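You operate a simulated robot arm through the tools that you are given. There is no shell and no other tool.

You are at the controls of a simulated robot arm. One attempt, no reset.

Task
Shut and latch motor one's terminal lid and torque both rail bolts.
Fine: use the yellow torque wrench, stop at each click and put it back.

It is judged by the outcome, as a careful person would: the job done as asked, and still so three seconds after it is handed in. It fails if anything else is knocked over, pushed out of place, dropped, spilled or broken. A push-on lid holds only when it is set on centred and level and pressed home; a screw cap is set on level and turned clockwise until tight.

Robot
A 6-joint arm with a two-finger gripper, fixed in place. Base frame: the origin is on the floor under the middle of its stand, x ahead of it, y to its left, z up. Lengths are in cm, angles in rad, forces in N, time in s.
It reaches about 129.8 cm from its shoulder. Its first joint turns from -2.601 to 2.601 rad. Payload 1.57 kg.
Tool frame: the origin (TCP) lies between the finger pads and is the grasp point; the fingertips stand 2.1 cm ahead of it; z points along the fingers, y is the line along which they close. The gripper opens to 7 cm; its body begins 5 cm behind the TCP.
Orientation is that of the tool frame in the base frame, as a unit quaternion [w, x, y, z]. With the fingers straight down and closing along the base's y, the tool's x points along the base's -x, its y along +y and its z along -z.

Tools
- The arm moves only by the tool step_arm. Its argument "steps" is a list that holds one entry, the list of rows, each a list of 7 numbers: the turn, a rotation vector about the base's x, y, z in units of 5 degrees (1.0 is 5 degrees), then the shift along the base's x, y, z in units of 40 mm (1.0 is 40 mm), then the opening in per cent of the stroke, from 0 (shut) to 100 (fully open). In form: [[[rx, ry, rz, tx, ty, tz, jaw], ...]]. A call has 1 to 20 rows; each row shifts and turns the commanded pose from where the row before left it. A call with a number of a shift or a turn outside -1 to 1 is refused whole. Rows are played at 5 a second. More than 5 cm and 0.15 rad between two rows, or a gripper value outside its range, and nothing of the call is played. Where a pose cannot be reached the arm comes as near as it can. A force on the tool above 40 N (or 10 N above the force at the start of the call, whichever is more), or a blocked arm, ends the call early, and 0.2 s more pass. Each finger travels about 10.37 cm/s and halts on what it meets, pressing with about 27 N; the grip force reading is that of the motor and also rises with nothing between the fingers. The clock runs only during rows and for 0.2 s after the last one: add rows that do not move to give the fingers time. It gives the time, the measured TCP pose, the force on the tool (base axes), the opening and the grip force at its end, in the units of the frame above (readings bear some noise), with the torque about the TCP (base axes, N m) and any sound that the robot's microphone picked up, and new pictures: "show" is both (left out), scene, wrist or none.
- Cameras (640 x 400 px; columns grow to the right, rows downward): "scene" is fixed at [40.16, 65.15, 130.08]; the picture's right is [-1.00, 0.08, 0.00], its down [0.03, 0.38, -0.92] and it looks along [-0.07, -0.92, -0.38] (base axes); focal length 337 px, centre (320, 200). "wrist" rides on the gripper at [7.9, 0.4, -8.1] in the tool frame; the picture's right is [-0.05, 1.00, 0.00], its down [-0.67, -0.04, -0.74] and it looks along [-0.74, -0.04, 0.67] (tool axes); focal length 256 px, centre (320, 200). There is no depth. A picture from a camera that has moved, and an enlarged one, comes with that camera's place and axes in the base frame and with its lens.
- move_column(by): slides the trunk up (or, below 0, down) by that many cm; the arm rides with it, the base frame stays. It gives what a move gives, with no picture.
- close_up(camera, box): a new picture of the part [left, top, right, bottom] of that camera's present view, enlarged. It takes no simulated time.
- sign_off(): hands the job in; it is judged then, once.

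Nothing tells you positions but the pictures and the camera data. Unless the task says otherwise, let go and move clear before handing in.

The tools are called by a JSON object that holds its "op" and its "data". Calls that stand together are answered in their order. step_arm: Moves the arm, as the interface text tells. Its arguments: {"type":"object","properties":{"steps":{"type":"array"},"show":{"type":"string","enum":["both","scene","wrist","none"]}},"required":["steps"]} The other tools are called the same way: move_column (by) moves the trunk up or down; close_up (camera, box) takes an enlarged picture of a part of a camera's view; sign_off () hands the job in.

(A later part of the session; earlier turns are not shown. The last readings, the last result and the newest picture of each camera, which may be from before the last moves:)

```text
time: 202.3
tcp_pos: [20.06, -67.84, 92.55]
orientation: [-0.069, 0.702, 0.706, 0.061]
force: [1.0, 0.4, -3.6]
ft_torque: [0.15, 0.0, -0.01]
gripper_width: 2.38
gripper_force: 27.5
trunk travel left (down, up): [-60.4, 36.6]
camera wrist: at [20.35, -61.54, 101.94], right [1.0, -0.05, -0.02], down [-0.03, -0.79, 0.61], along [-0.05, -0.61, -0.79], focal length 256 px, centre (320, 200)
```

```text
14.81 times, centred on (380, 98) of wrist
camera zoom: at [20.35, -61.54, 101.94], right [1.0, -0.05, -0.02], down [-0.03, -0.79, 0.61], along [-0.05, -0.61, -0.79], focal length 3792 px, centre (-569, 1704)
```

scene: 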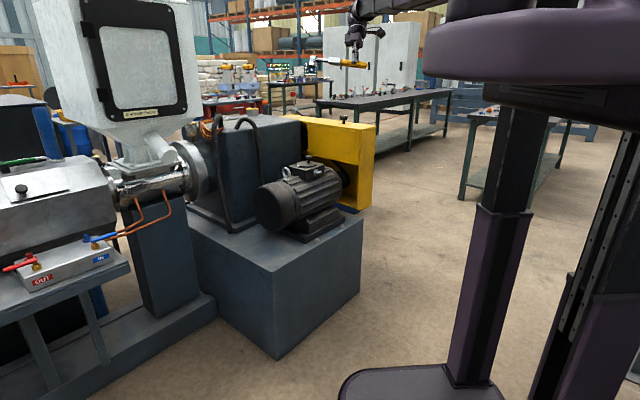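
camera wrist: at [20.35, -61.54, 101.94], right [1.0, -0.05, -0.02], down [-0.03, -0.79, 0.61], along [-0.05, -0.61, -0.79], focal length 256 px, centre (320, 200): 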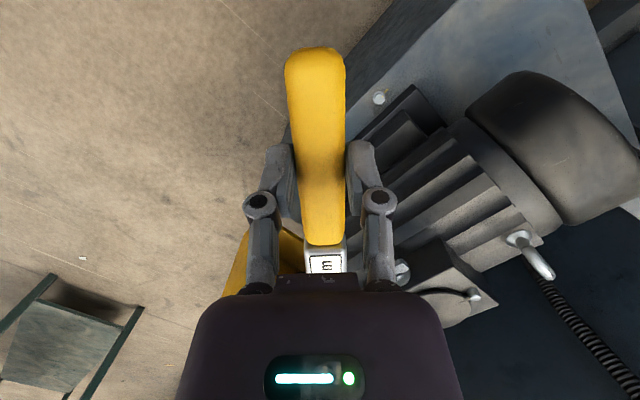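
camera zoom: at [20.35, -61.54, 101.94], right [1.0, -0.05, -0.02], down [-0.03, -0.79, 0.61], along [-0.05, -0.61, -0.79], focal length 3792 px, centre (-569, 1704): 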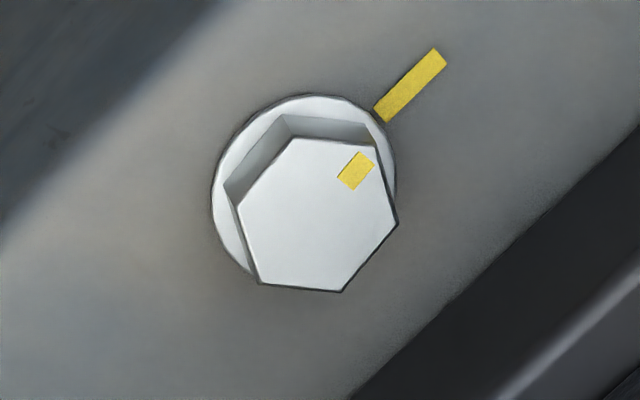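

This view is excellent: the bolt has turned 60° and its dot is still ~5–7° short of the line, so it isn't torqued yet — and it tells me the hex corner is at 52°/112°. The centred drop-in angle is therefore φ = 172°. I'll return there, re-level, and do a proper small search.

{"op": "step_arm", "data": {"steps": [[[0, 0, 0.9624, -0.0853, -0.0941, 0, 0], [0, 0, 0.9624, -0.0853, -0.0941, 0, 0], [0, 0, 0.9624, -0.0853, -0.0941, 0, 0], [0, 0, 0.9624, -0.0853, -0.0941, 0, 0], [0, 0, 0.9624, -0.0853, -0.0941, 0, 0], [0, 0, 0.9624, -0.0853, -0.0941, 0, 0], [0, 0, 0.9624, -0.0853, -0.0941, 0, 0], [0, 0, 0.9624, -0.0853, -0.0941, 0, 0], [0, 0, 0.9624, -0.0853, -0.0941, 0, 0], [0, 0, 0.9624, -0.0853, -0.0941, 0, 0], [0, 0, 0.9624, -0.0853, -0.0941, 0, 0], [0, 0, 0.9624, -0.0853, -0.0941, 0, 0], [0, 0, 0.9624, -0.0853, -0.0941, 0, 0], [0, 0, 0.9624, -0.0853, -0.0941, 0, 0], [0, 0, 0.9624, -0.0853, -0.0941, 0, 0], [0, 0, 0.9624, -0.0853, -0.0941, 0, 0], [0, 0, 0.9624, -0.0853, -0.0941, 0, 0], [0, 0, 0, 0, 0, 0, 0]]], "show": "none"}}

{"op": "move_column", "data": {"by": -34.5}}

{"op": "close_up", "data": {"camera": "scene", "box": [308, 224, 348, 249]}}

```text
time: 206.1
tcp_pos: [14.02, -74.39, 92.44]
orientation: [-0.092, 0.069, 0.993, 0.0]
force: [-0.2, 0.3, -4.4]
ft_torque: [0.05, 0.2, 0.02]
gripper_width: 2.35
gripper_force: 27.3
trunk travel left (down, up): [-60.4, 36.6]
```

```text
time: 209.5
tcp_pos: [14.03, -74.3, 58.03]
orientation: [-0.093, 0.07, 0.993, 0.001]
force: [0.5, 0.3, -4.2]
ft_torque: [0.03, 0.17, 0.01]
gripper_width: 2.38
gripper_force: 26.8
trunk travel left (down, up): [-25.9, 71.1]
```

```text
16.00 times, centred on (328, 236) of scene
camera zoom: at [40.16, 65.15, 130.08], right [-1.0, 0.08, 0.0], down [0.03, 0.38, -0.92], along [-0.07, -0.92, -0.38], focal length 5388 px, centre (192, -384)
```

zoom: 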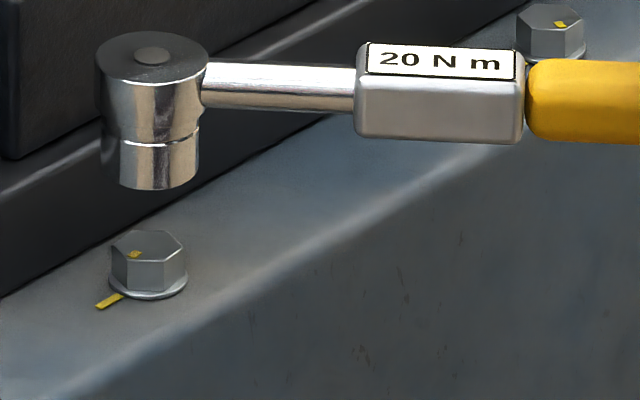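

Well aligned and level. I'll lower to contact with a small preload, then run a small spiral search.

{"op": "step_arm", "data": {"steps": [[[0, 0, 0, 0.005, 0.025, 0, 0], [0, 0, 0, 0, 0, 0, 0]]], "show": "none"}}

{"op": "move_column", "data": {"by": -2.5}}

{"op": "move_column", "data": {"by": -0.3}}

{"op": "close_up", "data": {"camera": "scene", "box": [310, 228, 342, 248]}}

```text
time: 210.1
tcp_pos: [14.12, -74.31, 57.92]
orientation: [-0.093, 0.07, 0.993, 0.0]
force: [0.4, -0.3, -2.7]
ft_torque: [0.04, 0.16, 0.02]
gripper_width: 2.38
gripper_force: 27.3
trunk travel left (down, up): [-25.9, 71.1]
```

```text
time: 210.8
tcp_pos: [14.15, -74.27, 55.52]
orientation: [-0.092, 0.07, 0.993, 0.001]
force: [0.6, -0.2, -3.3]
ft_torque: [0.05, 0.2, -0.02]
gripper_width: 2.4
gripper_force: 26.8
trunk travel left (down, up): [-23.4, 73.6]
```

```text
time: 211.3
tcp_pos: [14.06, -74.28, 55.23]
orientation: [-0.093, 0.07, 0.993, -0.001]
force: [-0.9, 0.5, 2.2]
ft_torque: [-0.09, -0.54, 0.0]
gripper_width: 2.37
gripper_force: 27.2
trunk travel left (down, up): [-23.1, 73.9]
```

```text
16.00 times, centred on (326, 238) of scene
camera zoom: at [40.16, 65.15, 130.08], right [-1.0, 0.08, 0.0], down [0.03, 0.38, -0.92], along [-0.07, -0.92, -0.38], focal length 5388 px, centre (224, -408)
```

zoom: 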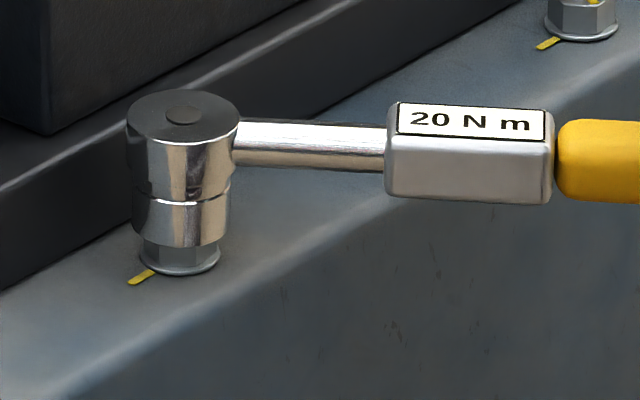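

In contact (5 N). Running a small spiral search of about ±1 mm.

{"op": "step_arm", "data": {"steps": [[[0, 0, 0, 0.015, 0, 0, 0], [0, 0, 0, 0, 0.015, 0, 0], [0, 0, 0, -0.015, 0.005, 0, 0], [0, 0, 0, -0.015, -0.005, 0, 0], [0, 0, 0, 0, -0.015, 0, 0], [0, 0, 0, 0.005, -0.015, 0, 0], [0, 0, 0, 0.015, -0.005, 0, 0], [0, 0, 0, 0.015, 0.005, 0, 0]]], "show": "none"}}

{"op": "close_up", "data": {"camera": "scene", "box": [310, 228, 342, 248]}}

```text
time: 213.1
tcp_pos: [14.09, -74.43, 55.13]
orientation: [-0.093, 0.07, 0.993, 0.0]
force: [-0.2, -1.1, -2.5]
ft_torque: [-0.02, 0.17, -0.17]
gripper_width: 2.36
gripper_force: 27.0
trunk travel left (down, up): [-23.1, 73.9]
```

```text
16.00 times, centred on (326, 238) of scene
camera zoom: at [40.16, 65.15, 130.08], right [-1.0, 0.08, 0.0], down [0.03, 0.38, -0.92], along [-0.07, -0.92, -0.38], focal length 5388 px, centre (224, -408)
```

zoom: 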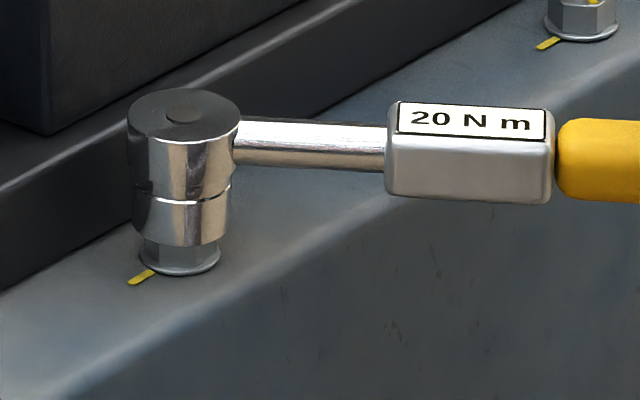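

{"op": "move_column", "data": {"by": -0.3}}

{"op": "step_arm", "data": {"steps": [[[0, 0, 0, 0.01, 0.015, 0, 0], [0, 0, 0, 0, 0.02, 0, 0], [0, 0, 0, -0.01, 0.015, 0, 0], [0, 0, 0, -0.01, 0.005, 0, 0], [0, 0, 0, -0.01, -0.01, 0, 0]]], "show": "none"}}

{"op": "move_column", "data": {"by": -0.3}}

{"op": "close_up", "data": {"camera": "scene", "box": [310, 228, 342, 248]}}

```text
time: 213.6
tcp_pos: [14.08, -74.33, 54.69]
orientation: [-0.092, 0.069, 0.993, 0.0]
force: [0.6, -1.0, -3.6]
ft_torque: [0.0, 0.31, -0.2]
gripper_width: 2.35
gripper_force: 27.0
trunk travel left (down, up): [-22.8, 74.2]
```

```text
time: 214.8
tcp_pos: [14.2, -74.09, 54.88]
orientation: [-0.092, 0.069, 0.993, 0.001]
force: [4.6, -3.1, -2.7]
ft_torque: [-0.08, 0.0, -0.29]
gripper_width: 2.36
gripper_force: 27.4
trunk travel left (down, up): [-22.8, 74.2]
```

```text
time: 215.4
tcp_pos: [14.14, -74.2, 54.66]
orientation: [-0.092, 0.071, 0.993, 0.001]
force: [6.1, -2.7, -0.5]
ft_torque: [-0.15, -0.36, -0.29]
gripper_width: 2.37
gripper_force: 26.8
trunk travel left (down, up): [-22.5, 74.5]
```

```text
16.00 times, centred on (326, 238) of scene
camera zoom: at [40.16, 65.15, 130.08], right [-1.0, 0.08, 0.0], down [0.03, 0.38, -0.92], along [-0.07, -0.92, -0.38], focal length 5388 px, centre (224, -408)
```

zoom: 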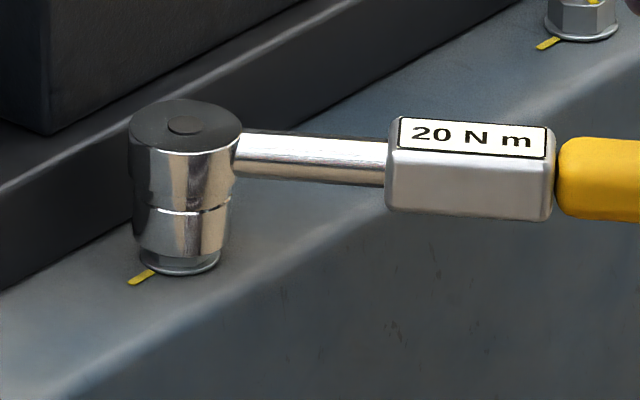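

It dropped — the socket rim is now clearly lower over the hex. I'll null the side force and keep lowering it home.

{"op": "step_arm", "data": {"steps": [[[0, 0, 0, 0.016, -0.007, 0, 0], [0, 0, 0, 0, 0, 0, 0]]], "show": "none"}}

{"op": "move_column", "data": {"by": -0.3}}

{"op": "close_up", "data": {"camera": "scene", "box": [310, 228, 342, 248]}}

```text
time: 216.0
tcp_pos: [14.21, -74.15, 54.65]
orientation: [-0.094, 0.07, 0.993, 0.0]
force: [1.6, -1.6, -1.9]
ft_torque: [-0.05, -0.14, -0.14]
gripper_width: 2.36
gripper_force: 26.7
trunk travel left (down, up): [-22.5, 74.5]
```

```text
time: 216.5
tcp_pos: [14.14, -74.15, 54.38]
orientation: [-0.093, 0.07, 0.993, 0.001]
force: [1.5, -0.8, -3.0]
ft_torque: [-0.01, 0.25, -0.19]
gripper_width: 2.38
gripper_force: 27.2
trunk travel left (down, up): [-22.2, 74.8]
```

```text
16.00 times, centred on (326, 238) of scene
camera zoom: at [40.16, 65.15, 130.08], right [-1.0, 0.08, 0.0], down [0.03, 0.38, -0.92], along [-0.07, -0.92, -0.38], focal length 5388 px, centre (224, -408)
```

zoom: 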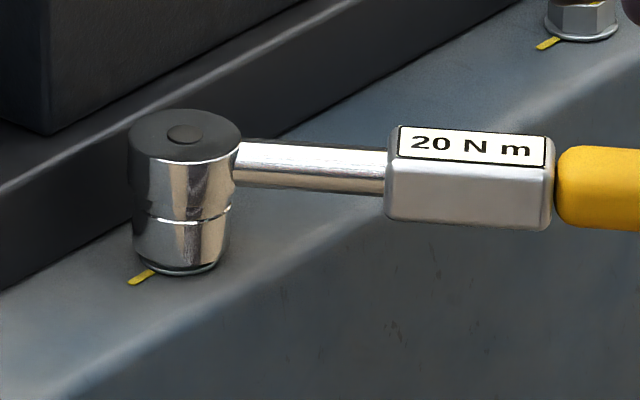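

Sinking nicely with no resistance. A bit more to seat it on the flange.

{"op": "move_column", "data": {"by": -0.3}}

{"op": "close_up", "data": {"camera": "scene", "box": [310, 228, 342, 248]}}

```text
time: 217.0
tcp_pos: [14.03, -74.1, 54.09]
orientation: [-0.093, 0.07, 0.993, 0.001]
force: [0.6, -0.9, -2.8]
ft_torque: [0.03, 0.19, -0.16]
gripper_width: 2.35
gripper_force: 26.0
trunk travel left (down, up): [-21.9, 75.1]
```

```text
16.00 times, centred on (326, 238) of scene
camera zoom: at [40.16, 65.15, 130.08], right [-1.0, 0.08, 0.0], down [0.03, 0.38, -0.92], along [-0.07, -0.92, -0.38], focal length 5388 px, centre (224, -408)
```

zoom: 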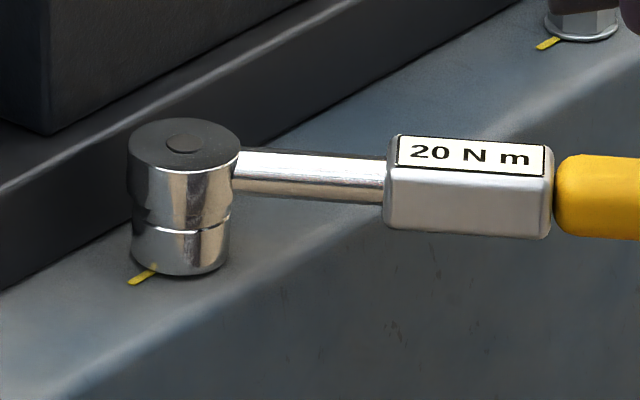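

The socket is fully over the hex now. Turning clockwise through the play first.

{"op": "step_arm", "data": {"steps": [[[0, 0, -0.5, 0.0275, 0.162, 0, 0], [0, 0, -0.5, 0.0325, 0.1605, 0, 0], [0, 0, 0, 0, 0, 0, 0]]], "show": "none"}}

{"op": "step_arm", "data": {"steps": [[[0, 0, -0.5, 0.0425, 0.169, 0, 0], [0, 0, 0, 0, 0, 0, 0]]], "show": "none"}}

```text
time: 217.8
tcp_pos: [14.36, -73.01, 54.07]
orientation: [-0.092, 0.114, 0.989, 0.004]
force: [3.0, -1.7, -2.7]
ft_torque: [-0.02, -0.02, -0.08]
gripper_width: 2.37
gripper_force: 27.3
trunk travel left (down, up): [-21.9, 75.1]
```

```text
time: 218.4
tcp_pos: [14.5, -72.2, 54.08]
orientation: [-0.093, 0.135, 0.986, 0.007]
force: [2.0, -4.1, -0.6]
ft_torque: [0.01, -0.07, -0.35]
gripper_width: 2.35
gripper_force: 26.6
trunk travel left (down, up): [-21.9, 75.1]
```

Drive contact has begun (3.4 N tangential). Continuing in 1.5° steps, listening.

{"op": "step_arm", "data": {"steps": [[[0, 0, -0.3, 0.036, 0.099, 0, 0], [0, 0, 0, 0, 0, 0, 0]]], "show": "none"}}

{"op": "step_arm", "data": {"steps": [[[0, 0, -0.3, 0.033, 0.1, 0, 0], [0, 0, 0, 0, 0, 0, 0]]], "show": "none"}}

```text
time: 219.0
tcp_pos: [14.63, -71.79, 54.05]
orientation: [-0.093, 0.147, 0.985, 0.007]
force: [1.5, -3.3, -0.9]
ft_torque: [-0.02, -0.09, -0.34]
gripper_width: 2.36
gripper_force: 26.9
trunk travel left (down, up): [-21.9, 75.1]
```

```text
time: 219.6
tcp_pos: [14.79, -71.29, 54.03]
orientation: [-0.092, 0.161, 0.983, 0.009]
force: [0.7, -3.3, -0.2]
ft_torque: [0.0, -0.02, -0.26]
gripper_width: 2.35
gripper_force: 27.0
trunk travel left (down, up): [-21.9, 75.1]
```

{"op": "step_arm", "data": {"steps": [[[0, 0, -0.3, 0.034, 0.099, 0, 0], [0, 0, 0, 0, 0, 0, 0]]], "show": "none"}}

{"op": "step_arm", "data": {"steps": [[[0, 0, -0.3, 0.037, 0.098, 0, 0], [0, 0, 0, 0, 0, 0, 0]]], "show": "none"}}

{"op": "step_arm", "data": {"steps": [[[0, 0, -0.3, 0.039, 0.097, 0, 0], [0, 0, 0, 0, 0, 0, 0]]], "show": "none"}}

```text
time: 220.2
tcp_pos: [14.87, -71.1, 54.08]
orientation: [-0.092, 0.173, 0.981, 0.01]
force: [4.5, -4.1, -0.1]
ft_torque: [-0.03, -0.12, -0.24]
gripper_width: 2.4
gripper_force: 27.2
trunk travel left (down, up): [-21.9, 75.1]
```

```text
time: 220.8
tcp_pos: [15.14, -70.65, 54.12]
orientation: [-0.091, 0.186, 0.978, 0.011]
force: [10.4, -7.3, 0.0]
ft_torque: [-0.16, -0.36, -0.27]
gripper_width: 2.38
gripper_force: 27.3
trunk travel left (down, up): [-21.9, 75.1]
```

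```text
time: 221.4
tcp_pos: [15.38, -70.19, 54.04]
orientation: [-0.092, 0.199, 0.976, 0.012]
force: [13.2, -10.0, 0.1]
ft_torque: [-0.28, -0.44, -0.41]
gripper_width: 2.38
gripper_force: 26.6
trunk travel left (down, up): [-21.9, 75.1]
```

Radial pull of 16 N has built up (my arc drifts outward). I'll correct inward while continuing.

{"op": "step_arm", "data": {"steps": [[[0, 0, 0, 0.039, -0.017, 0, 0], [0, 0, -0.3, 0.042, 0.093, 0, 0], [0, 0, 0, 0, 0, 0, 0]]], "show": "none"}}

```text
time: 222.2
tcp_pos: [15.49, -69.8, 54.07]
orientation: [-0.093, 0.212, 0.973, 0.014]
force: [-2.4, -0.5, -1.4]
ft_torque: [0.16, 0.27, -0.12]
gripper_width: 2.32
gripper_force: 27.1
trunk travel left (down, up): [-21.9, 75.1]
```

{"op": "step_arm", "data": {"steps": [[[0, 0, -0.3, 0.043, 0.094, 0, 0], [0, 0, 0, 0, 0, 0, 0]]], "show": "none"}}

{"op": "step_arm", "data": {"steps": [[[0, 0, -0.3, 0.046, 0.093, 0, 0], [0, 0, 0, 0, 0, 0, 0]]], "show": "none"}}

{"op": "close_up", "data": {"camera": "scene", "box": [310, 228, 342, 248]}}

```text
time: 222.8
tcp_pos: [15.59, -69.45, 54.03]
orientation: [-0.092, 0.226, 0.97, 0.015]
force: [-10.9, 4.0, -2.3]
ft_torque: [0.34, 0.58, -0.12]
gripper_width: 2.37
gripper_force: 27.0
trunk travel left (down, up): [-21.9, 75.1]
```

```text
time: 223.4
tcp_pos: [15.79, -69.04, 54.04]
orientation: [-0.09, 0.237, 0.967, 0.016]
force: [-12.4, 3.9, -1.5]
ft_torque: [0.29, 0.56, -0.31]
gripper_width: 2.37
gripper_force: 26.7
trunk travel left (down, up): [-21.9, 75.1]
```

```text
16.00 times, centred on (326, 238) of scene
camera zoom: at [40.16, 65.15, 130.08], right [-1.0, 0.08, 0.0], down [0.03, 0.38, -0.92], along [-0.07, -0.92, -0.38], focal length 5388 px, centre (224, -408)
```

zoom: 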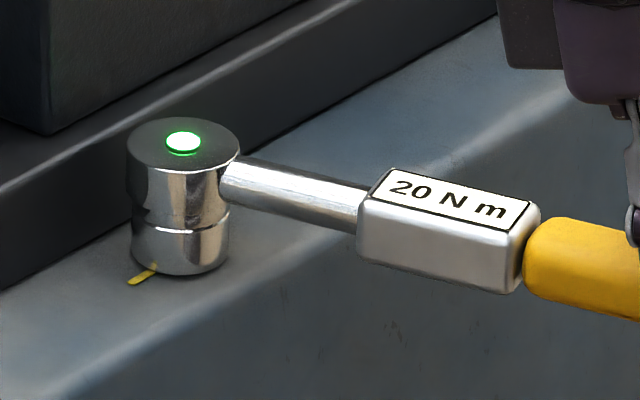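

The wrench's indicator lamp has turned green — that's the click for bolt A. I stop turning, back off a few degrees within the socket's play, relieve the side force and lift off.

{"op": "step_arm", "data": {"steps": [[[0, 0, 0, -0.026, 0.014, 0, 0], [0, 0, 0.3, -0.048, -0.093, 0, 0], [0, 0, 0.3, -0.046, -0.094, 0, 0], [0, 0, 0, 0, 0, 0, 0]]], "show": "none"}}

{"op": "close_up", "data": {"camera": "scene", "box": [310, 228, 342, 248]}}

```text
time: 224.4
tcp_pos: [15.53, -69.74, 54.06]
orientation: [-0.091, 0.212, 0.973, 0.014]
force: [-3.2, 0.3, -0.9]
ft_torque: [-0.04, -0.03, -0.15]
gripper_width: 2.36
gripper_force: 26.8
trunk travel left (down, up): [-21.9, 75.1]
```

```text
16.00 times, centred on (326, 238) of scene
camera zoom: at [40.16, 65.15, 130.08], right [-1.0, 0.08, 0.0], down [0.03, 0.38, -0.92], along [-0.07, -0.92, -0.38], focal length 5388 px, centre (224, -408)
```

zoom: 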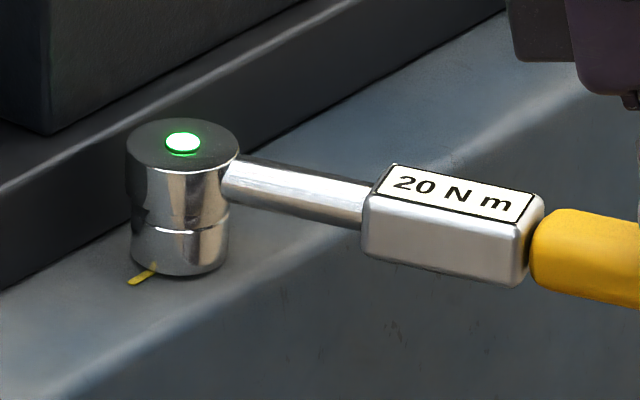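

Lifting off bolt A.

{"op": "move_column", "data": {"by": 4}}

{"op": "close_up", "data": {"camera": "scene", "box": [310, 222, 350, 248]}}

```text
time: 225.2
tcp_pos: [15.45, -69.84, 58.03]
orientation: [-0.092, 0.212, 0.973, 0.014]
force: [-0.3, 0.8, -3.1]
ft_torque: [0.1, 0.18, 0.01]
gripper_width: 2.37
gripper_force: 27.4
trunk travel left (down, up): [-25.9, 71.1]
```

```text
15.38 times, centred on (330, 235) of scene
camera zoom: at [40.16, 65.15, 130.08], right [-1.0, 0.08, 0.0], down [0.03, 0.38, -0.92], along [-0.07, -0.92, -0.38], focal length 5181 px, centre (166, -338)
```

zoom: 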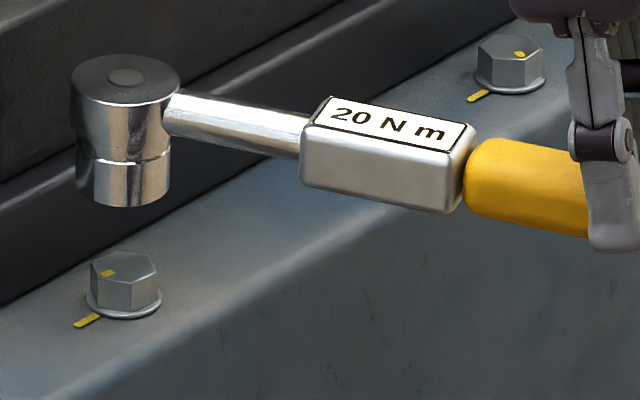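

The lamp went out when lifted and bolt A's dot is on its line — bolt A is done. Next I'll go up and measure bolt B precisely with the wrist camera.

{"op": "move_column", "data": {"by": 34.5}}

{"op": "step_arm", "data": {"steps": [[[0, 0, 0.967, -0.117, -0.32, 0, 0], [0, 0, 0.967, -0.117, -0.32, 0, 0], [0, 0, 0.967, -0.117, -0.32, 0, 0], [0, 0, 0, 0, 0, 0, 0]]], "show": "wrist"}}

```text
time: 228.6
tcp_pos: [15.48, -69.77, 92.61]
orientation: [-0.091, 0.212, 0.973, 0.014]
force: [0.0, 0.9, -2.8]
ft_torque: [0.06, 0.13, 0.02]
gripper_width: 2.35
gripper_force: 26.6
trunk travel left (down, up): [-60.4, 36.6]
```

```text
time: 229.6
tcp_pos: [14.15, -73.69, 92.59]
orientation: [-0.092, 0.086, 0.992, 0.002]
force: [0.1, -0.5, -2.4]
ft_torque: [0.01, 0.16, -0.01]
gripper_width: 2.38
gripper_force: 26.7
trunk travel left (down, up): [-60.4, 36.6]
camera wrist: at [7.88, -72.02, 101.94], right [0.22, 0.97, -0.02], down [0.78, -0.16, 0.61], along [0.59, -0.15, -0.79], focal length 256 px, centre (320, 200)
```

wrist: 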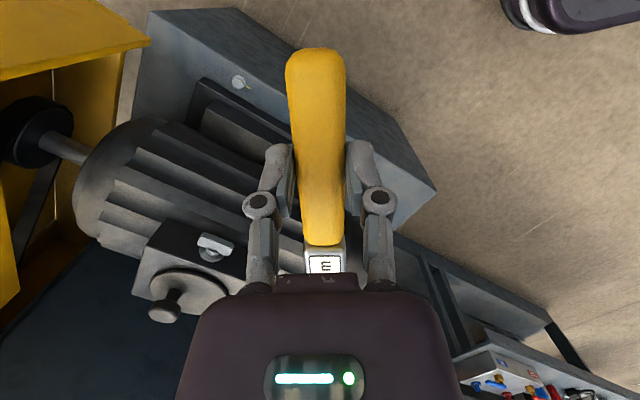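

{"op": "close_up", "data": {"camera": "wrist", "box": [220, 68, 260, 95]}}

{"op": "move_column", "data": {"by": -17}}

{"op": "close_up", "data": {"camera": "wrist", "box": [130, 70, 250, 150]}}

```text
14.81 times, centred on (240, 82) of wrist
camera zoom: at [7.88, -72.02, 101.94], right [0.22, 0.97, -0.02], down [0.78, -0.16, 0.61], along [0.59, -0.15, -0.79], focal length 3792 px, centre (1505, 1956)
```

zoom: 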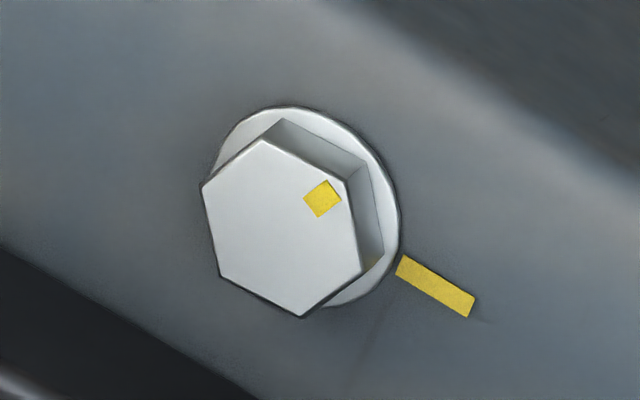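

```text
time: 231.5
tcp_pos: [14.12, -73.76, 75.53]
orientation: [-0.093, 0.087, 0.992, 0.002]
force: [0.3, -0.1, -3.1]
ft_torque: [0.04, 0.17, 0.0]
gripper_width: 2.38
gripper_force: 26.7
trunk travel left (down, up): [-43.4, 53.6]
```

```text
5.00 times, centred on (190, 110) of wrist
camera zoom: at [7.87, -71.99, 84.95], right [0.22, 0.97, -0.02], down [0.78, -0.16, 0.61], along [0.59, -0.15, -0.79], focal length 1280 px, centre (970, 650)
```

zoom: 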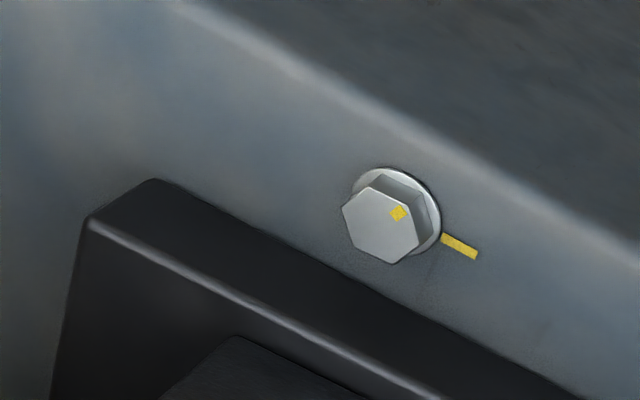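

Bolt B measured at about [15.87, −90.64] with its hex corner at 109°, so the drop-in angle there is φ = 169°. I'll travel to above bolt B at height.

{"op": "move_column", "data": {"by": 17}}

{"op": "step_arm", "data": {"steps": [[[0, 0, -0.04, -0.58, -0.577, 0, 0], [0, 0, -0.04, -0.58, -0.577, 0, 0], [0, 0, -0.04, -0.58, -0.577, 0, 0], [0, 0, -0.04, -0.58, -0.577, 0, 0], [0, 0, -0.04, -0.58, -0.577, 0, 0], [0, 0, -0.04, -0.58, -0.577, 0, 0], [0, 0, 0, 0, 0, 0, 0]]]}}

{"op": "close_up", "data": {"camera": "scene", "box": [325, 130, 385, 172]}}

```text
time: 233.4
tcp_pos: [14.06, -73.64, 92.6]
orientation: [-0.093, 0.088, 0.992, 0.002]
force: [0.5, -0.6, -2.9]
ft_torque: [0.03, 0.15, -0.02]
gripper_width: 2.38
gripper_force: 27.3
trunk travel left (down, up): [-60.4, 36.6]
```

```text
time: 235.1
tcp_pos: [0.23, -87.55, 92.46]
orientation: [-0.093, 0.099, 0.991, 0.004]
force: [-0.5, -0.2, -2.3]
ft_torque: [0.06, 0.17, -0.02]
gripper_width: 2.34
gripper_force: 27.0
trunk travel left (down, up): [-60.4, 36.6]
camera wrist: at [-5.95, -85.81, 101.93], right [0.24, 0.97, -0.02], down [0.77, -0.18, 0.61], along [0.59, -0.17, -0.79], focal length 256 px, centre (320, 200)
```

scene: 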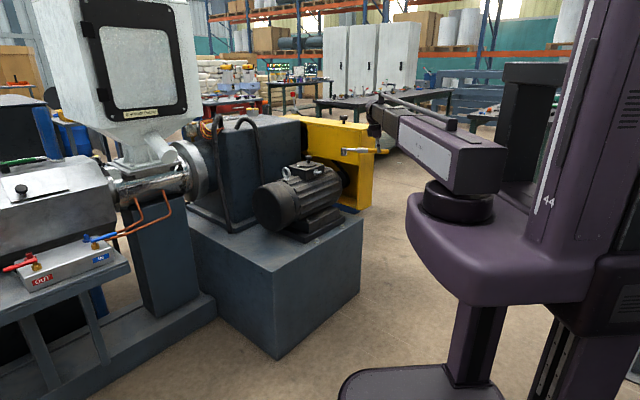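
wrist: 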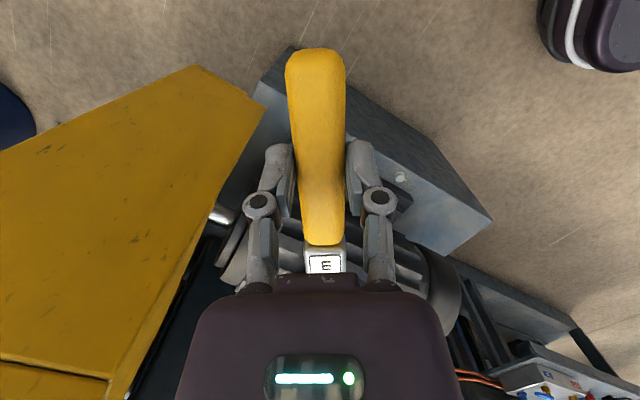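

```text
9.52 times, centred on (355, 151) of scene
camera zoom: at [40.16, 65.15, 130.08], right [-1.0, 0.08, 0.0], down [0.03, 0.38, -0.92], along [-0.07, -0.92, -0.38], focal length 3207 px, centre (-13, 667)
```

zoom: 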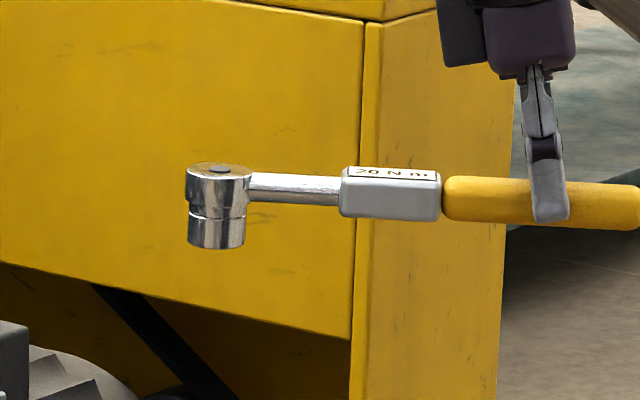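

Clear of the guard. The wrench is ~1.8° head-up, so I'll correct the tilt and lower to just above bolt B.

{"op": "step_arm", "data": {"steps": [[[0.071, 0.353, 0, 0, 0, 0, 0], [0, 0, 0, 0, 0, 0, 0]]], "show": "none"}}

{"op": "move_column", "data": {"by": -34.3}}

{"op": "close_up", "data": {"camera": "scene", "box": [328, 210, 368, 236]}}

```text
time: 235.7
tcp_pos: [0.2, -87.6, 92.64]
orientation: [-0.108, 0.097, 0.989, 0.006]
force: [-0.4, -0.8, -3.0]
ft_torque: [0.06, 0.2, -0.03]
gripper_width: 2.36
gripper_force: 27.2
trunk travel left (down, up): [-60.4, 36.6]
```

```text
time: 239.0
tcp_pos: [0.25, -87.61, 58.41]
orientation: [-0.108, 0.098, 0.989, 0.005]
force: [0.5, 0.1, -2.8]
ft_torque: [0.01, 0.17, 0.01]
gripper_width: 2.37
gripper_force: 26.8
trunk travel left (down, up): [-26.1, 70.9]
```

```text
15.38 times, centred on (348, 223) of scene
camera zoom: at [40.16, 65.15, 130.08], right [-1.0, 0.08, 0.0], down [0.03, 0.38, -0.92], along [-0.07, -0.92, -0.38], focal length 5181 px, centre (-111, -154)
```

zoom: 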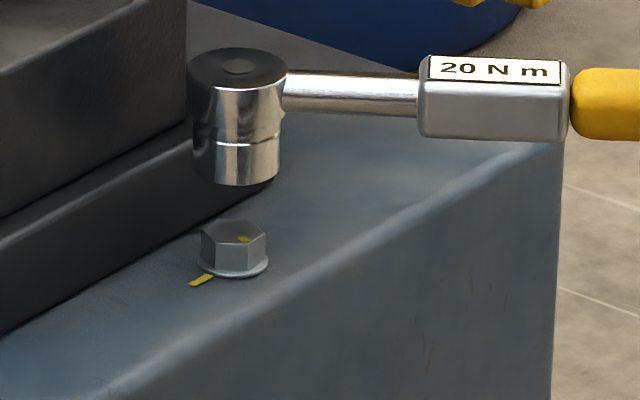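

Nearly centred over bolt B. Small x correction, then lower to contact.

{"op": "step_arm", "data": {"steps": [[[0, 0, 0, 0.012, 0, 0, 0], [0, 0, 0, 0, 0, 0, 0]]], "show": "none"}}

{"op": "move_column", "data": {"by": -2.1}}

{"op": "close_up", "data": {"camera": "scene", "box": [328, 212, 364, 236]}}

```text
time: 239.6
tcp_pos: [0.25, -87.51, 58.42]
orientation: [-0.108, 0.097, 0.989, 0.005]
force: [-0.3, 0.7, -3.5]
ft_torque: [0.06, 0.19, -0.02]
gripper_width: 2.4
gripper_force: 26.8
trunk travel left (down, up): [-26.1, 70.9]
```

```text
time: 240.3
tcp_pos: [0.31, -87.56, 56.3]
orientation: [-0.109, 0.097, 0.989, 0.004]
force: [0.7, 0.8, -2.4]
ft_torque: [0.06, 0.19, 0.04]
gripper_width: 2.38
gripper_force: 27.1
trunk travel left (down, up): [-24.0, 73.0]
```

```text
16.00 times, centred on (346, 224) of scene
camera zoom: at [40.16, 65.15, 130.08], right [-1.0, 0.08, 0.0], down [0.03, 0.38, -0.92], along [-0.07, -0.92, -0.38], focal length 5388 px, centre (-96, -184)
```

zoom: 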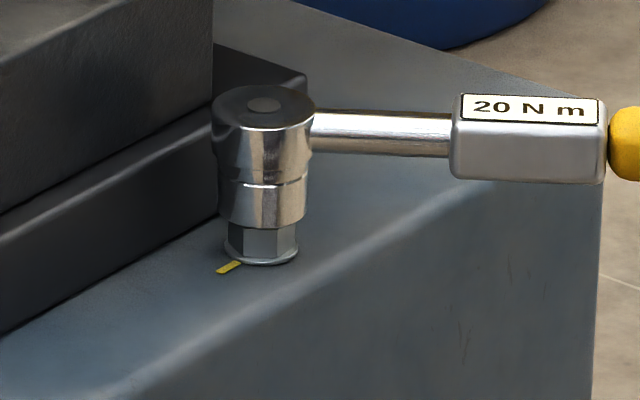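

{"op": "move_column", "data": {"by": -0.4}}

{"op": "move_column", "data": {"by": -0.25}}

{"op": "close_up", "data": {"camera": "scene", "box": [328, 212, 364, 236]}}

```text
time: 240.8
tcp_pos: [0.38, -87.63, 55.86]
orientation: [-0.108, 0.098, 0.989, 0.005]
force: [-1.1, 0.2, 0.4]
ft_torque: [-0.06, -0.3, -0.09]
gripper_width: 2.39
gripper_force: 27.3
trunk travel left (down, up): [-23.6, 73.4]
```

```text
time: 241.3
tcp_pos: [0.15, -87.62, 55.71]
orientation: [-0.108, 0.097, 0.989, 0.004]
force: [-2.3, 0.1, 2.2]
ft_torque: [-0.06, -0.44, 0.03]
gripper_width: 2.35
gripper_force: 26.8
trunk travel left (down, up): [-23.3, 73.7]
```

```text
16.00 times, centred on (346, 224) of scene
camera zoom: at [40.16, 65.15, 130.08], right [-1.0, 0.08, 0.0], down [0.03, 0.38, -0.92], along [-0.07, -0.92, -0.38], focal length 5388 px, centre (-96, -184)
```

zoom: 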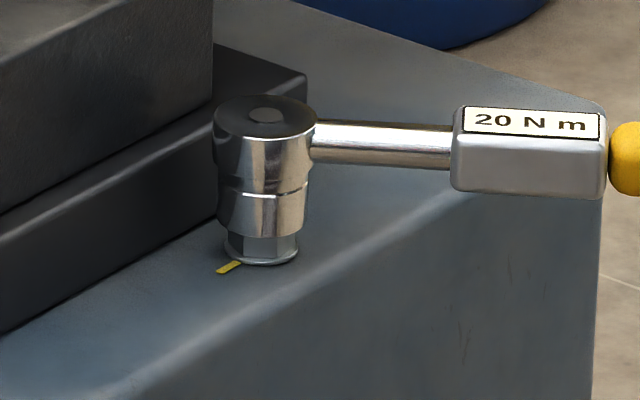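

In contact with bolt B. Running the same small spiral search that worked before.

{"op": "step_arm", "data": {"steps": [[[0, 0, 0, 0.015, 0, 0, 0], [0, 0, 0, 0, 0.015, 0, 0], [0, 0, 0, -0.015, 0.005, 0, 0], [0, 0, 0, -0.015, -0.005, 0, 0], [0, 0, 0, 0, -0.015, 0, 0], [0, 0, 0, 0.005, -0.015, 0, 0], [0, 0, 0, 0.015, -0.005, 0, 0], [0, 0, 0, 0.015, 0.005, 0, 0]]], "show": "none"}}

{"op": "move_column", "data": {"by": -0.3}}

{"op": "close_up", "data": {"camera": "scene", "box": [328, 212, 364, 236]}}

```text
time: 243.1
tcp_pos: [0.36, -87.59, 55.63]
orientation: [-0.109, 0.098, 0.989, 0.005]
force: [-5.6, 1.3, -1.9]
ft_torque: [0.02, 0.25, -0.07]
gripper_width: 2.37
gripper_force: 27.3
trunk travel left (down, up): [-23.3, 73.7]
```

```text
time: 243.7
tcp_pos: [0.16, -87.62, 55.36]
orientation: [-0.109, 0.098, 0.989, 0.006]
force: [-11.3, 2.2, 2.5]
ft_torque: [-0.09, -0.13, -0.06]
gripper_width: 2.39
gripper_force: 27.0
trunk travel left (down, up): [-23.0, 74.0]
```

```text
16.00 times, centred on (346, 224) of scene
camera zoom: at [40.16, 65.15, 130.08], right [-1.0, 0.08, 0.0], down [0.03, 0.38, -0.92], along [-0.07, -0.92, -0.38], focal length 5388 px, centre (-96, -184)
```

zoom: 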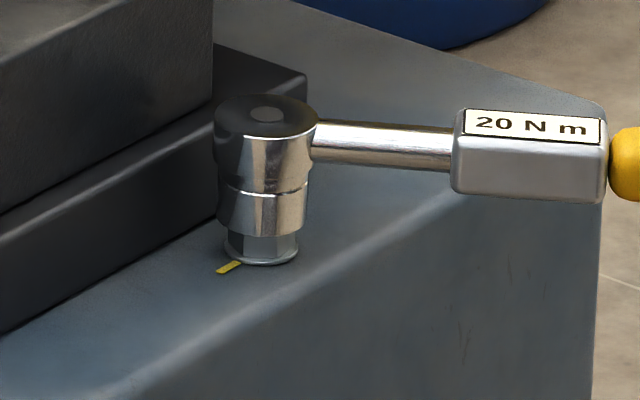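

Lateral lock appears (11 N outward), so it's partly captured. I'll relax outward 1.2 mm and continue down.

{"op": "step_arm", "data": {"steps": [[[0, 0, 0, -0.015, 0.003, 0, 0], [0, 0, 0, -0.013, 0.003, 0, 0], [0, 0, 0, 0, 0, 0, 0]]], "show": "none"}}

{"op": "move_column", "data": {"by": -0.3}}

{"op": "close_up", "data": {"camera": "scene", "box": [328, 212, 364, 236]}}

```text
time: 244.4
tcp_pos: [0.19, -87.61, 55.4]
orientation: [-0.109, 0.098, 0.989, 0.004]
force: [-10.2, 0.2, -0.6]
ft_torque: [-0.05, 0.18, -0.28]
gripper_width: 2.36
gripper_force: 27.2
trunk travel left (down, up): [-23.0, 74.0]
```

```text
time: 245.0
tcp_pos: [0.06, -87.58, 55.12]
orientation: [-0.109, 0.097, 0.989, 0.005]
force: [-11.5, 1.6, 2.2]
ft_torque: [-0.13, -0.11, -0.08]
gripper_width: 2.43
gripper_force: 27.4
trunk travel left (down, up): [-22.7, 74.3]
```

```text
16.00 times, centred on (346, 224) of scene
camera zoom: at [40.16, 65.15, 130.08], right [-1.0, 0.08, 0.0], down [0.03, 0.38, -0.92], along [-0.07, -0.92, -0.38], focal length 5388 px, centre (-96, -184)
```

zoom: 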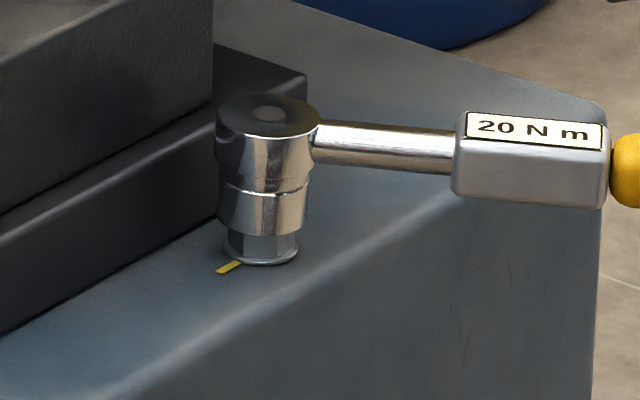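

{"op": "move_column", "data": {"by": 0.35}}

{"op": "step_arm", "data": {"steps": [[[0, 0, 0, -0.015, 0.003, 0, 0], [0, 0, 0, -0.013, 0.003, 0, 0], [0, 0, 0, 0, 0, 0, 0]]], "show": "none"}}

```text
time: 245.5
tcp_pos: [0.24, -87.41, 55.35]
orientation: [-0.108, 0.097, 0.989, 0.004]
force: [-9.3, 1.4, -2.0]
ft_torque: [0.09, 0.57, -0.17]
gripper_width: 2.4
gripper_force: 26.6
trunk travel left (down, up): [-23.1, 73.9]
```

```text
time: 246.3
tcp_pos: [0.21, -87.54, 55.32]
orientation: [-0.108, 0.098, 0.989, 0.005]
force: [1.2, -0.3, -1.3]
ft_torque: [-0.06, -0.21, -0.06]
gripper_width: 2.38
gripper_force: 27.4
trunk travel left (down, up): [-23.1, 73.9]
```

Side force nulled. Now pressing lightly with a small yaw wiggle.

{"op": "move_column", "data": {"by": -0.25}}

{"op": "step_arm", "data": {"steps": [[[0, 0, 0.3, -0.018, -0.103, 0, 0], [0, 0, 0.3, -0.015, -0.104, 0, 0], [0, 0, -0.3, 0.015, 0.104, 0, 0], [0, 0, -0.3, 0.018, 0.103, 0, 0], [0, 0, 0, 0, 0, 0, 0]]], "show": "none"}}

{"op": "close_up", "data": {"camera": "scene", "box": [328, 212, 364, 236]}}

```text
time: 246.8
tcp_pos: [0.23, -87.56, 55.34]
orientation: [-0.109, 0.097, 0.989, 0.003]
force: [2.0, -1.3, 1.6]
ft_torque: [-0.17, -0.54, -0.07]
gripper_width: 2.39
gripper_force: 26.7
trunk travel left (down, up): [-22.8, 74.2]
```

```text
time: 248.0
tcp_pos: [0.19, -87.51, 55.16]
orientation: [-0.109, 0.098, 0.989, 0.005]
force: [-0.1, 0.1, -0.3]
ft_torque: [-0.04, -0.09, -0.15]
gripper_width: 2.37
gripper_force: 27.3
trunk travel left (down, up): [-22.8, 74.2]
```

```text
16.00 times, centred on (346, 224) of scene
camera zoom: at [40.16, 65.15, 130.08], right [-1.0, 0.08, 0.0], down [0.03, 0.38, -0.92], along [-0.07, -0.92, -0.38], focal length 5388 px, centre (-96, -184)
```

zoom: 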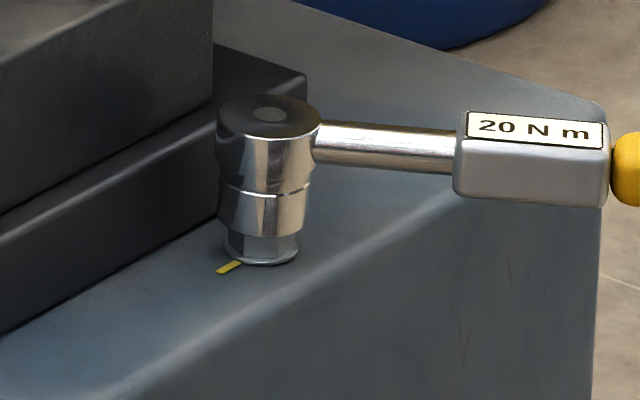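

The wrench has crept head-up again; I'll lift, re-level by 3°, re-centre and repeat the spiral.

{"op": "move_column", "data": {"by": 2.0}}

{"op": "step_arm", "data": {"steps": [[[0.119, 0.588, 0, 0, 0, 0, 0], [0, 0, 0, 0, 0, 0, 0]]], "show": "none"}}

{"op": "close_up", "data": {"camera": "scene", "box": [328, 212, 364, 236]}}

```text
time: 248.7
tcp_pos: [0.24, -87.57, 57.1]
orientation: [-0.108, 0.097, 0.989, 0.005]
force: [0.1, 0.2, -2.8]
ft_torque: [0.05, 0.2, 0.03]
gripper_width: 2.33
gripper_force: 27.0
trunk travel left (down, up): [-24.8, 72.2]
```

```text
time: 249.3
tcp_pos: [0.15, -87.69, 57.4]
orientation: [-0.134, 0.097, 0.986, 0.007]
force: [1.0, -0.3, -3.5]
ft_torque: [0.03, 0.19, -0.02]
gripper_width: 2.39
gripper_force: 27.4
trunk travel left (down, up): [-24.8, 72.2]
```

```text
16.00 times, centred on (346, 224) of scene
camera zoom: at [40.16, 65.15, 130.08], right [-1.0, 0.08, 0.0], down [0.03, 0.38, -0.92], along [-0.07, -0.92, -0.38], focal length 5388 px, centre (-96, -184)
```

zoom: 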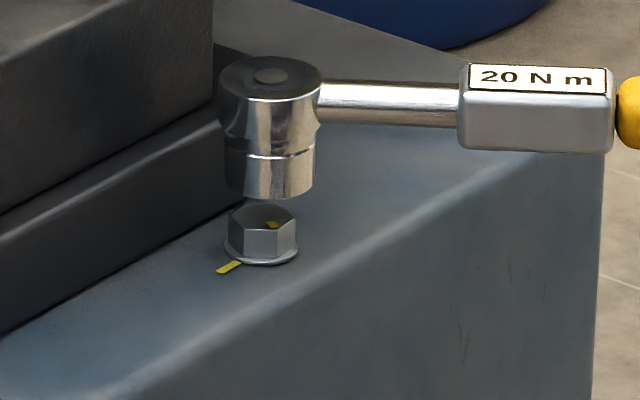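

Level again, but the head now sits ~2.5 mm off in x; correcting and lowering to contact.

{"op": "step_arm", "data": {"steps": [[[0, 0, 0, 0.06, 0, 0, 0], [0, 0, 0, 0, 0, 0, 0]]], "show": "none"}}

{"op": "move_column", "data": {"by": -1.1}}

{"op": "close_up", "data": {"camera": "scene", "box": [328, 212, 364, 236]}}

```text
time: 249.9
tcp_pos: [0.45, -87.44, 57.31]
orientation: [-0.134, 0.097, 0.986, 0.007]
force: [0.3, -0.1, -2.7]
ft_torque: [0.04, 0.18, 0.02]
gripper_width: 2.38
gripper_force: 26.3
trunk travel left (down, up): [-24.8, 72.2]
```

```text
time: 250.5
tcp_pos: [0.42, -87.59, 56.32]
orientation: [-0.134, 0.096, 0.986, 0.007]
force: [0.3, -0.6, -3.1]
ft_torque: [0.07, 0.24, 0.01]
gripper_width: 2.39
gripper_force: 27.3
trunk travel left (down, up): [-23.7, 73.3]
```

```text
16.00 times, centred on (346, 224) of scene
camera zoom: at [40.16, 65.15, 130.08], right [-1.0, 0.08, 0.0], down [0.03, 0.38, -0.92], along [-0.07, -0.92, -0.38], focal length 5388 px, centre (-96, -184)
```

zoom: 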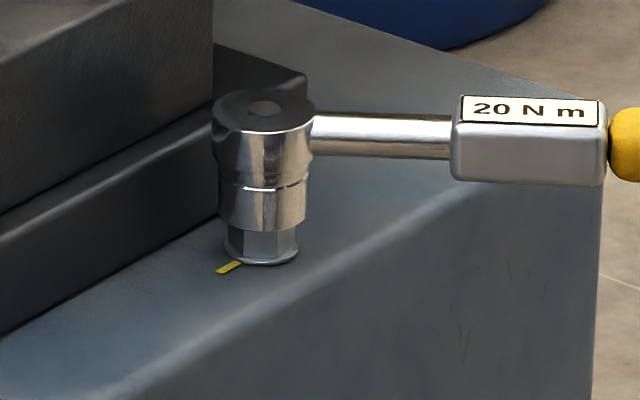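

{"op": "step_arm", "data": {"steps": [[[0, 0, 0, 0, -0.025, 0, 0], [0, 0, 0, 0, 0, 0, 0]]], "show": "none"}}

{"op": "move_column", "data": {"by": -0.5}}

{"op": "step_arm", "data": {"steps": [[[0, 0, 0, 0.012, 0, 0, 0], [0, 0, 0, 0, 0.015, 0, 0], [0, 0, 0, -0.012, 0.005, 0, 0], [0, 0, 0, -0.012, -0.005, 0, 0], [0, 0, 0, 0, -0.015, 0, 0], [0, 0, 0, 0.005, -0.015, 0, 0]]], "show": "none"}}

{"op": "move_column", "data": {"by": -0.3}}

{"op": "close_up", "data": {"camera": "scene", "box": [328, 212, 364, 236]}}

```text
time: 251.1
tcp_pos: [0.44, -87.67, 56.26]
orientation: [-0.135, 0.097, 0.986, 0.007]
force: [0.0, 0.0, -3.5]
ft_torque: [0.04, 0.21, -0.01]
gripper_width: 2.36
gripper_force: 27.0
trunk travel left (down, up): [-23.7, 73.3]
```

```text
time: 251.6
tcp_pos: [0.38, -87.68, 55.66]
orientation: [-0.134, 0.096, 0.986, 0.007]
force: [-2.0, 0.5, 0.3]
ft_torque: [-0.04, -0.25, 0.01]
gripper_width: 2.37
gripper_force: 26.9
trunk travel left (down, up): [-23.2, 73.8]
```

```text
time: 253.0
tcp_pos: [0.39, -87.69, 55.7]
orientation: [-0.134, 0.097, 0.986, 0.007]
force: [-0.6, -0.9, -2.7]
ft_torque: [0.02, 0.16, -0.02]
gripper_width: 2.38
gripper_force: 27.3
trunk travel left (down, up): [-23.2, 73.8]
```

```text
time: 253.5
tcp_pos: [0.41, -87.74, 55.41]
orientation: [-0.134, 0.097, 0.986, 0.007]
force: [-0.3, 0.3, -3.6]
ft_torque: [0.0, 0.16, 0.02]
gripper_width: 2.38
gripper_force: 26.7
trunk travel left (down, up): [-22.9, 74.1]
```

```text
16.00 times, centred on (346, 224) of scene
camera zoom: at [40.16, 65.15, 130.08], right [-1.0, 0.08, 0.0], down [0.03, 0.38, -0.92], along [-0.07, -0.92, -0.38], focal length 5388 px, centre (-96, -184)
```

zoom: 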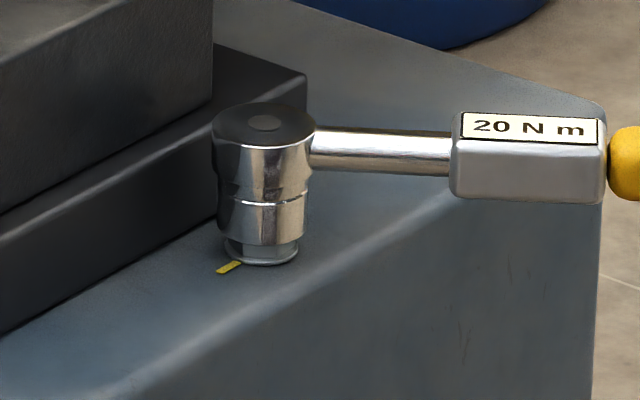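

It dropped over bolt B's hex. Lowering it home.

{"op": "move_column", "data": {"by": -0.4}}

{"op": "move_column", "data": {"by": -0.4}}

{"op": "close_up", "data": {"camera": "scene", "box": [328, 212, 364, 236]}}

```text
time: 254.1
tcp_pos: [0.28, -87.62, 55.01]
orientation: [-0.133, 0.097, 0.986, 0.007]
force: [-0.1, 0.2, -3.0]
ft_torque: [0.04, 0.2, -0.01]
gripper_width: 2.37
gripper_force: 27.0
trunk travel left (down, up): [-22.5, 74.5]
```

```text
time: 254.6
tcp_pos: [0.43, -87.68, 54.77]
orientation: [-0.134, 0.097, 0.986, 0.008]
force: [0.1, 0.1, -2.9]
ft_torque: [0.0, 0.18, 0.02]
gripper_width: 2.36
gripper_force: 27.0
trunk travel left (down, up): [-22.1, 74.9]
```

```text
16.00 times, centred on (346, 224) of scene
camera zoom: at [40.16, 65.15, 130.08], right [-1.0, 0.08, 0.0], down [0.03, 0.38, -0.92], along [-0.07, -0.92, -0.38], focal length 5388 px, centre (-96, -184)
```

zoom: 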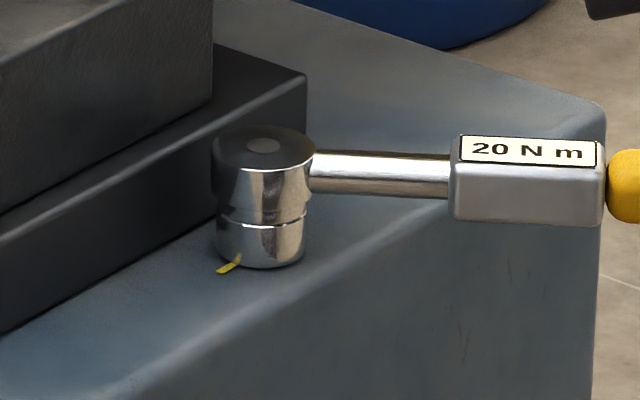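

Fully seated on bolt B with no side load. Now turning clockwise, first 10°.

{"op": "step_arm", "data": {"steps": [[[0, 0, -0.5, 0.035, 0.1675, 0, 0], [0, 0, -0.5, 0.043, 0.1675, 0, 0], [0, 0, -0.5, 0.05, 0.165, 0, 0], [0, 0, -0.5, 0.057, 0.1625, 0, 0], [0, 0, 0, 0, 0, 0, 0]]], "show": "none"}}

```text
time: 255.8
tcp_pos: [1.14, -85.14, 54.63]
orientation: [-0.133, 0.183, 0.974, 0.019]
force: [1.4, -1.3, -2.6]
ft_torque: [-0.01, 0.04, -0.09]
gripper_width: 2.38
gripper_force: 27.2
trunk travel left (down, up): [-22.1, 74.9]
```

{"op": "step_arm", "data": {"steps": [[[0, 0, -0.5, 0.0645, 0.16, 0, 0], [0, 0, -0.5, 0.071, 0.1575, 0, 0], [0, 0, -0.5, 0.078, 0.155, 0, 0], [0, 0, -0.5, 0.0845, 0.15, 0, 0], [0, 0, 0, 0, 0, 0, 0]]], "show": "none"}}

{"op": "close_up", "data": {"camera": "scene", "box": [328, 212, 364, 236]}}

```text
time: 257.0
tcp_pos: [2.3, -82.71, 54.61]
orientation: [-0.13, 0.267, 0.954, 0.03]
force: [12.5, -10.2, -1.5]
ft_torque: [-0.39, -0.59, -0.25]
gripper_width: 2.36
gripper_force: 26.9
trunk travel left (down, up): [-22.1, 74.9]
```

```text
16.00 times, centred on (346, 224) of scene
camera zoom: at [40.16, 65.15, 130.08], right [-1.0, 0.08, 0.0], down [0.03, 0.38, -0.92], along [-0.07, -0.92, -0.38], focal length 5388 px, centre (-96, -184)
```

zoom: 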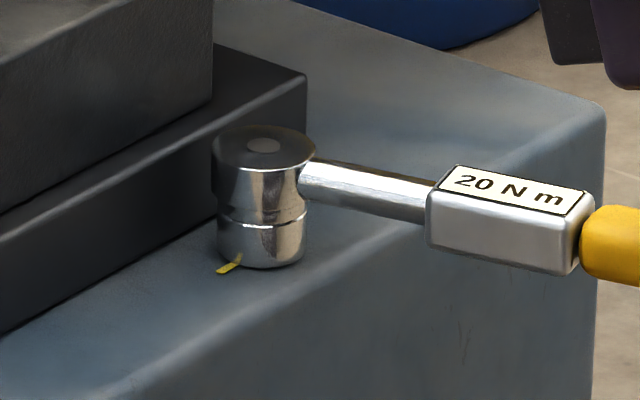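

Side pull of 16 N — correcting inward 1.6 mm and continuing.

{"op": "step_arm", "data": {"steps": [[[0, 0, 0, 0.035, -0.021, 0, 0], [0, 0, -0.5, 0.091, 0.145, 0, 0], [0, 0, -0.5, 0.097, 0.1425, 0, 0], [0, 0, 0, 0, 0, 0, 0]]], "show": "none"}}

```text
time: 258.0
tcp_pos: [3.23, -81.31, 54.58]
orientation: [-0.13, 0.308, 0.942, 0.036]
force: [4.8, -7.0, -2.5]
ft_torque: [-0.22, -0.13, -0.4]
gripper_width: 2.37
gripper_force: 26.8
trunk travel left (down, up): [-22.1, 74.9]
```

{"op": "step_arm", "data": {"steps": [[[0, 0, 0, 0.016, -0.012, 0, 0], [0, 0, -0.5, 0.1035, 0.1375, 0, 0], [0, 0, -0.5, 0.109, 0.135, 0, 0], [0, 0, 0, 0, 0, 0, 0]]], "show": "none"}}

{"op": "close_up", "data": {"camera": "scene", "box": [328, 212, 364, 236]}}

```text
time: 259.0
tcp_pos: [4.12, -80.31, 54.72]
orientation: [-0.128, 0.35, 0.927, 0.043]
force: [-4.5, 3.4, -3.8]
ft_torque: [0.35, 0.33, -0.12]
gripper_width: 2.37
gripper_force: 27.2
trunk travel left (down, up): [-22.1, 74.9]
```

```text
16.00 times, centred on (346, 224) of scene
camera zoom: at [40.16, 65.15, 130.08], right [-1.0, 0.08, 0.0], down [0.03, 0.38, -0.92], along [-0.07, -0.92, -0.38], focal length 5388 px, centre (-96, -184)
```

zoom: 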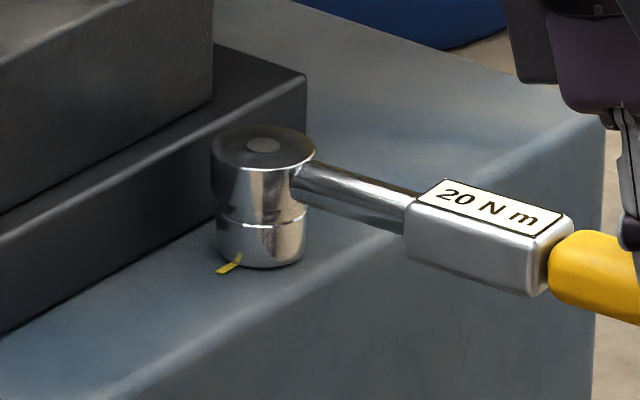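

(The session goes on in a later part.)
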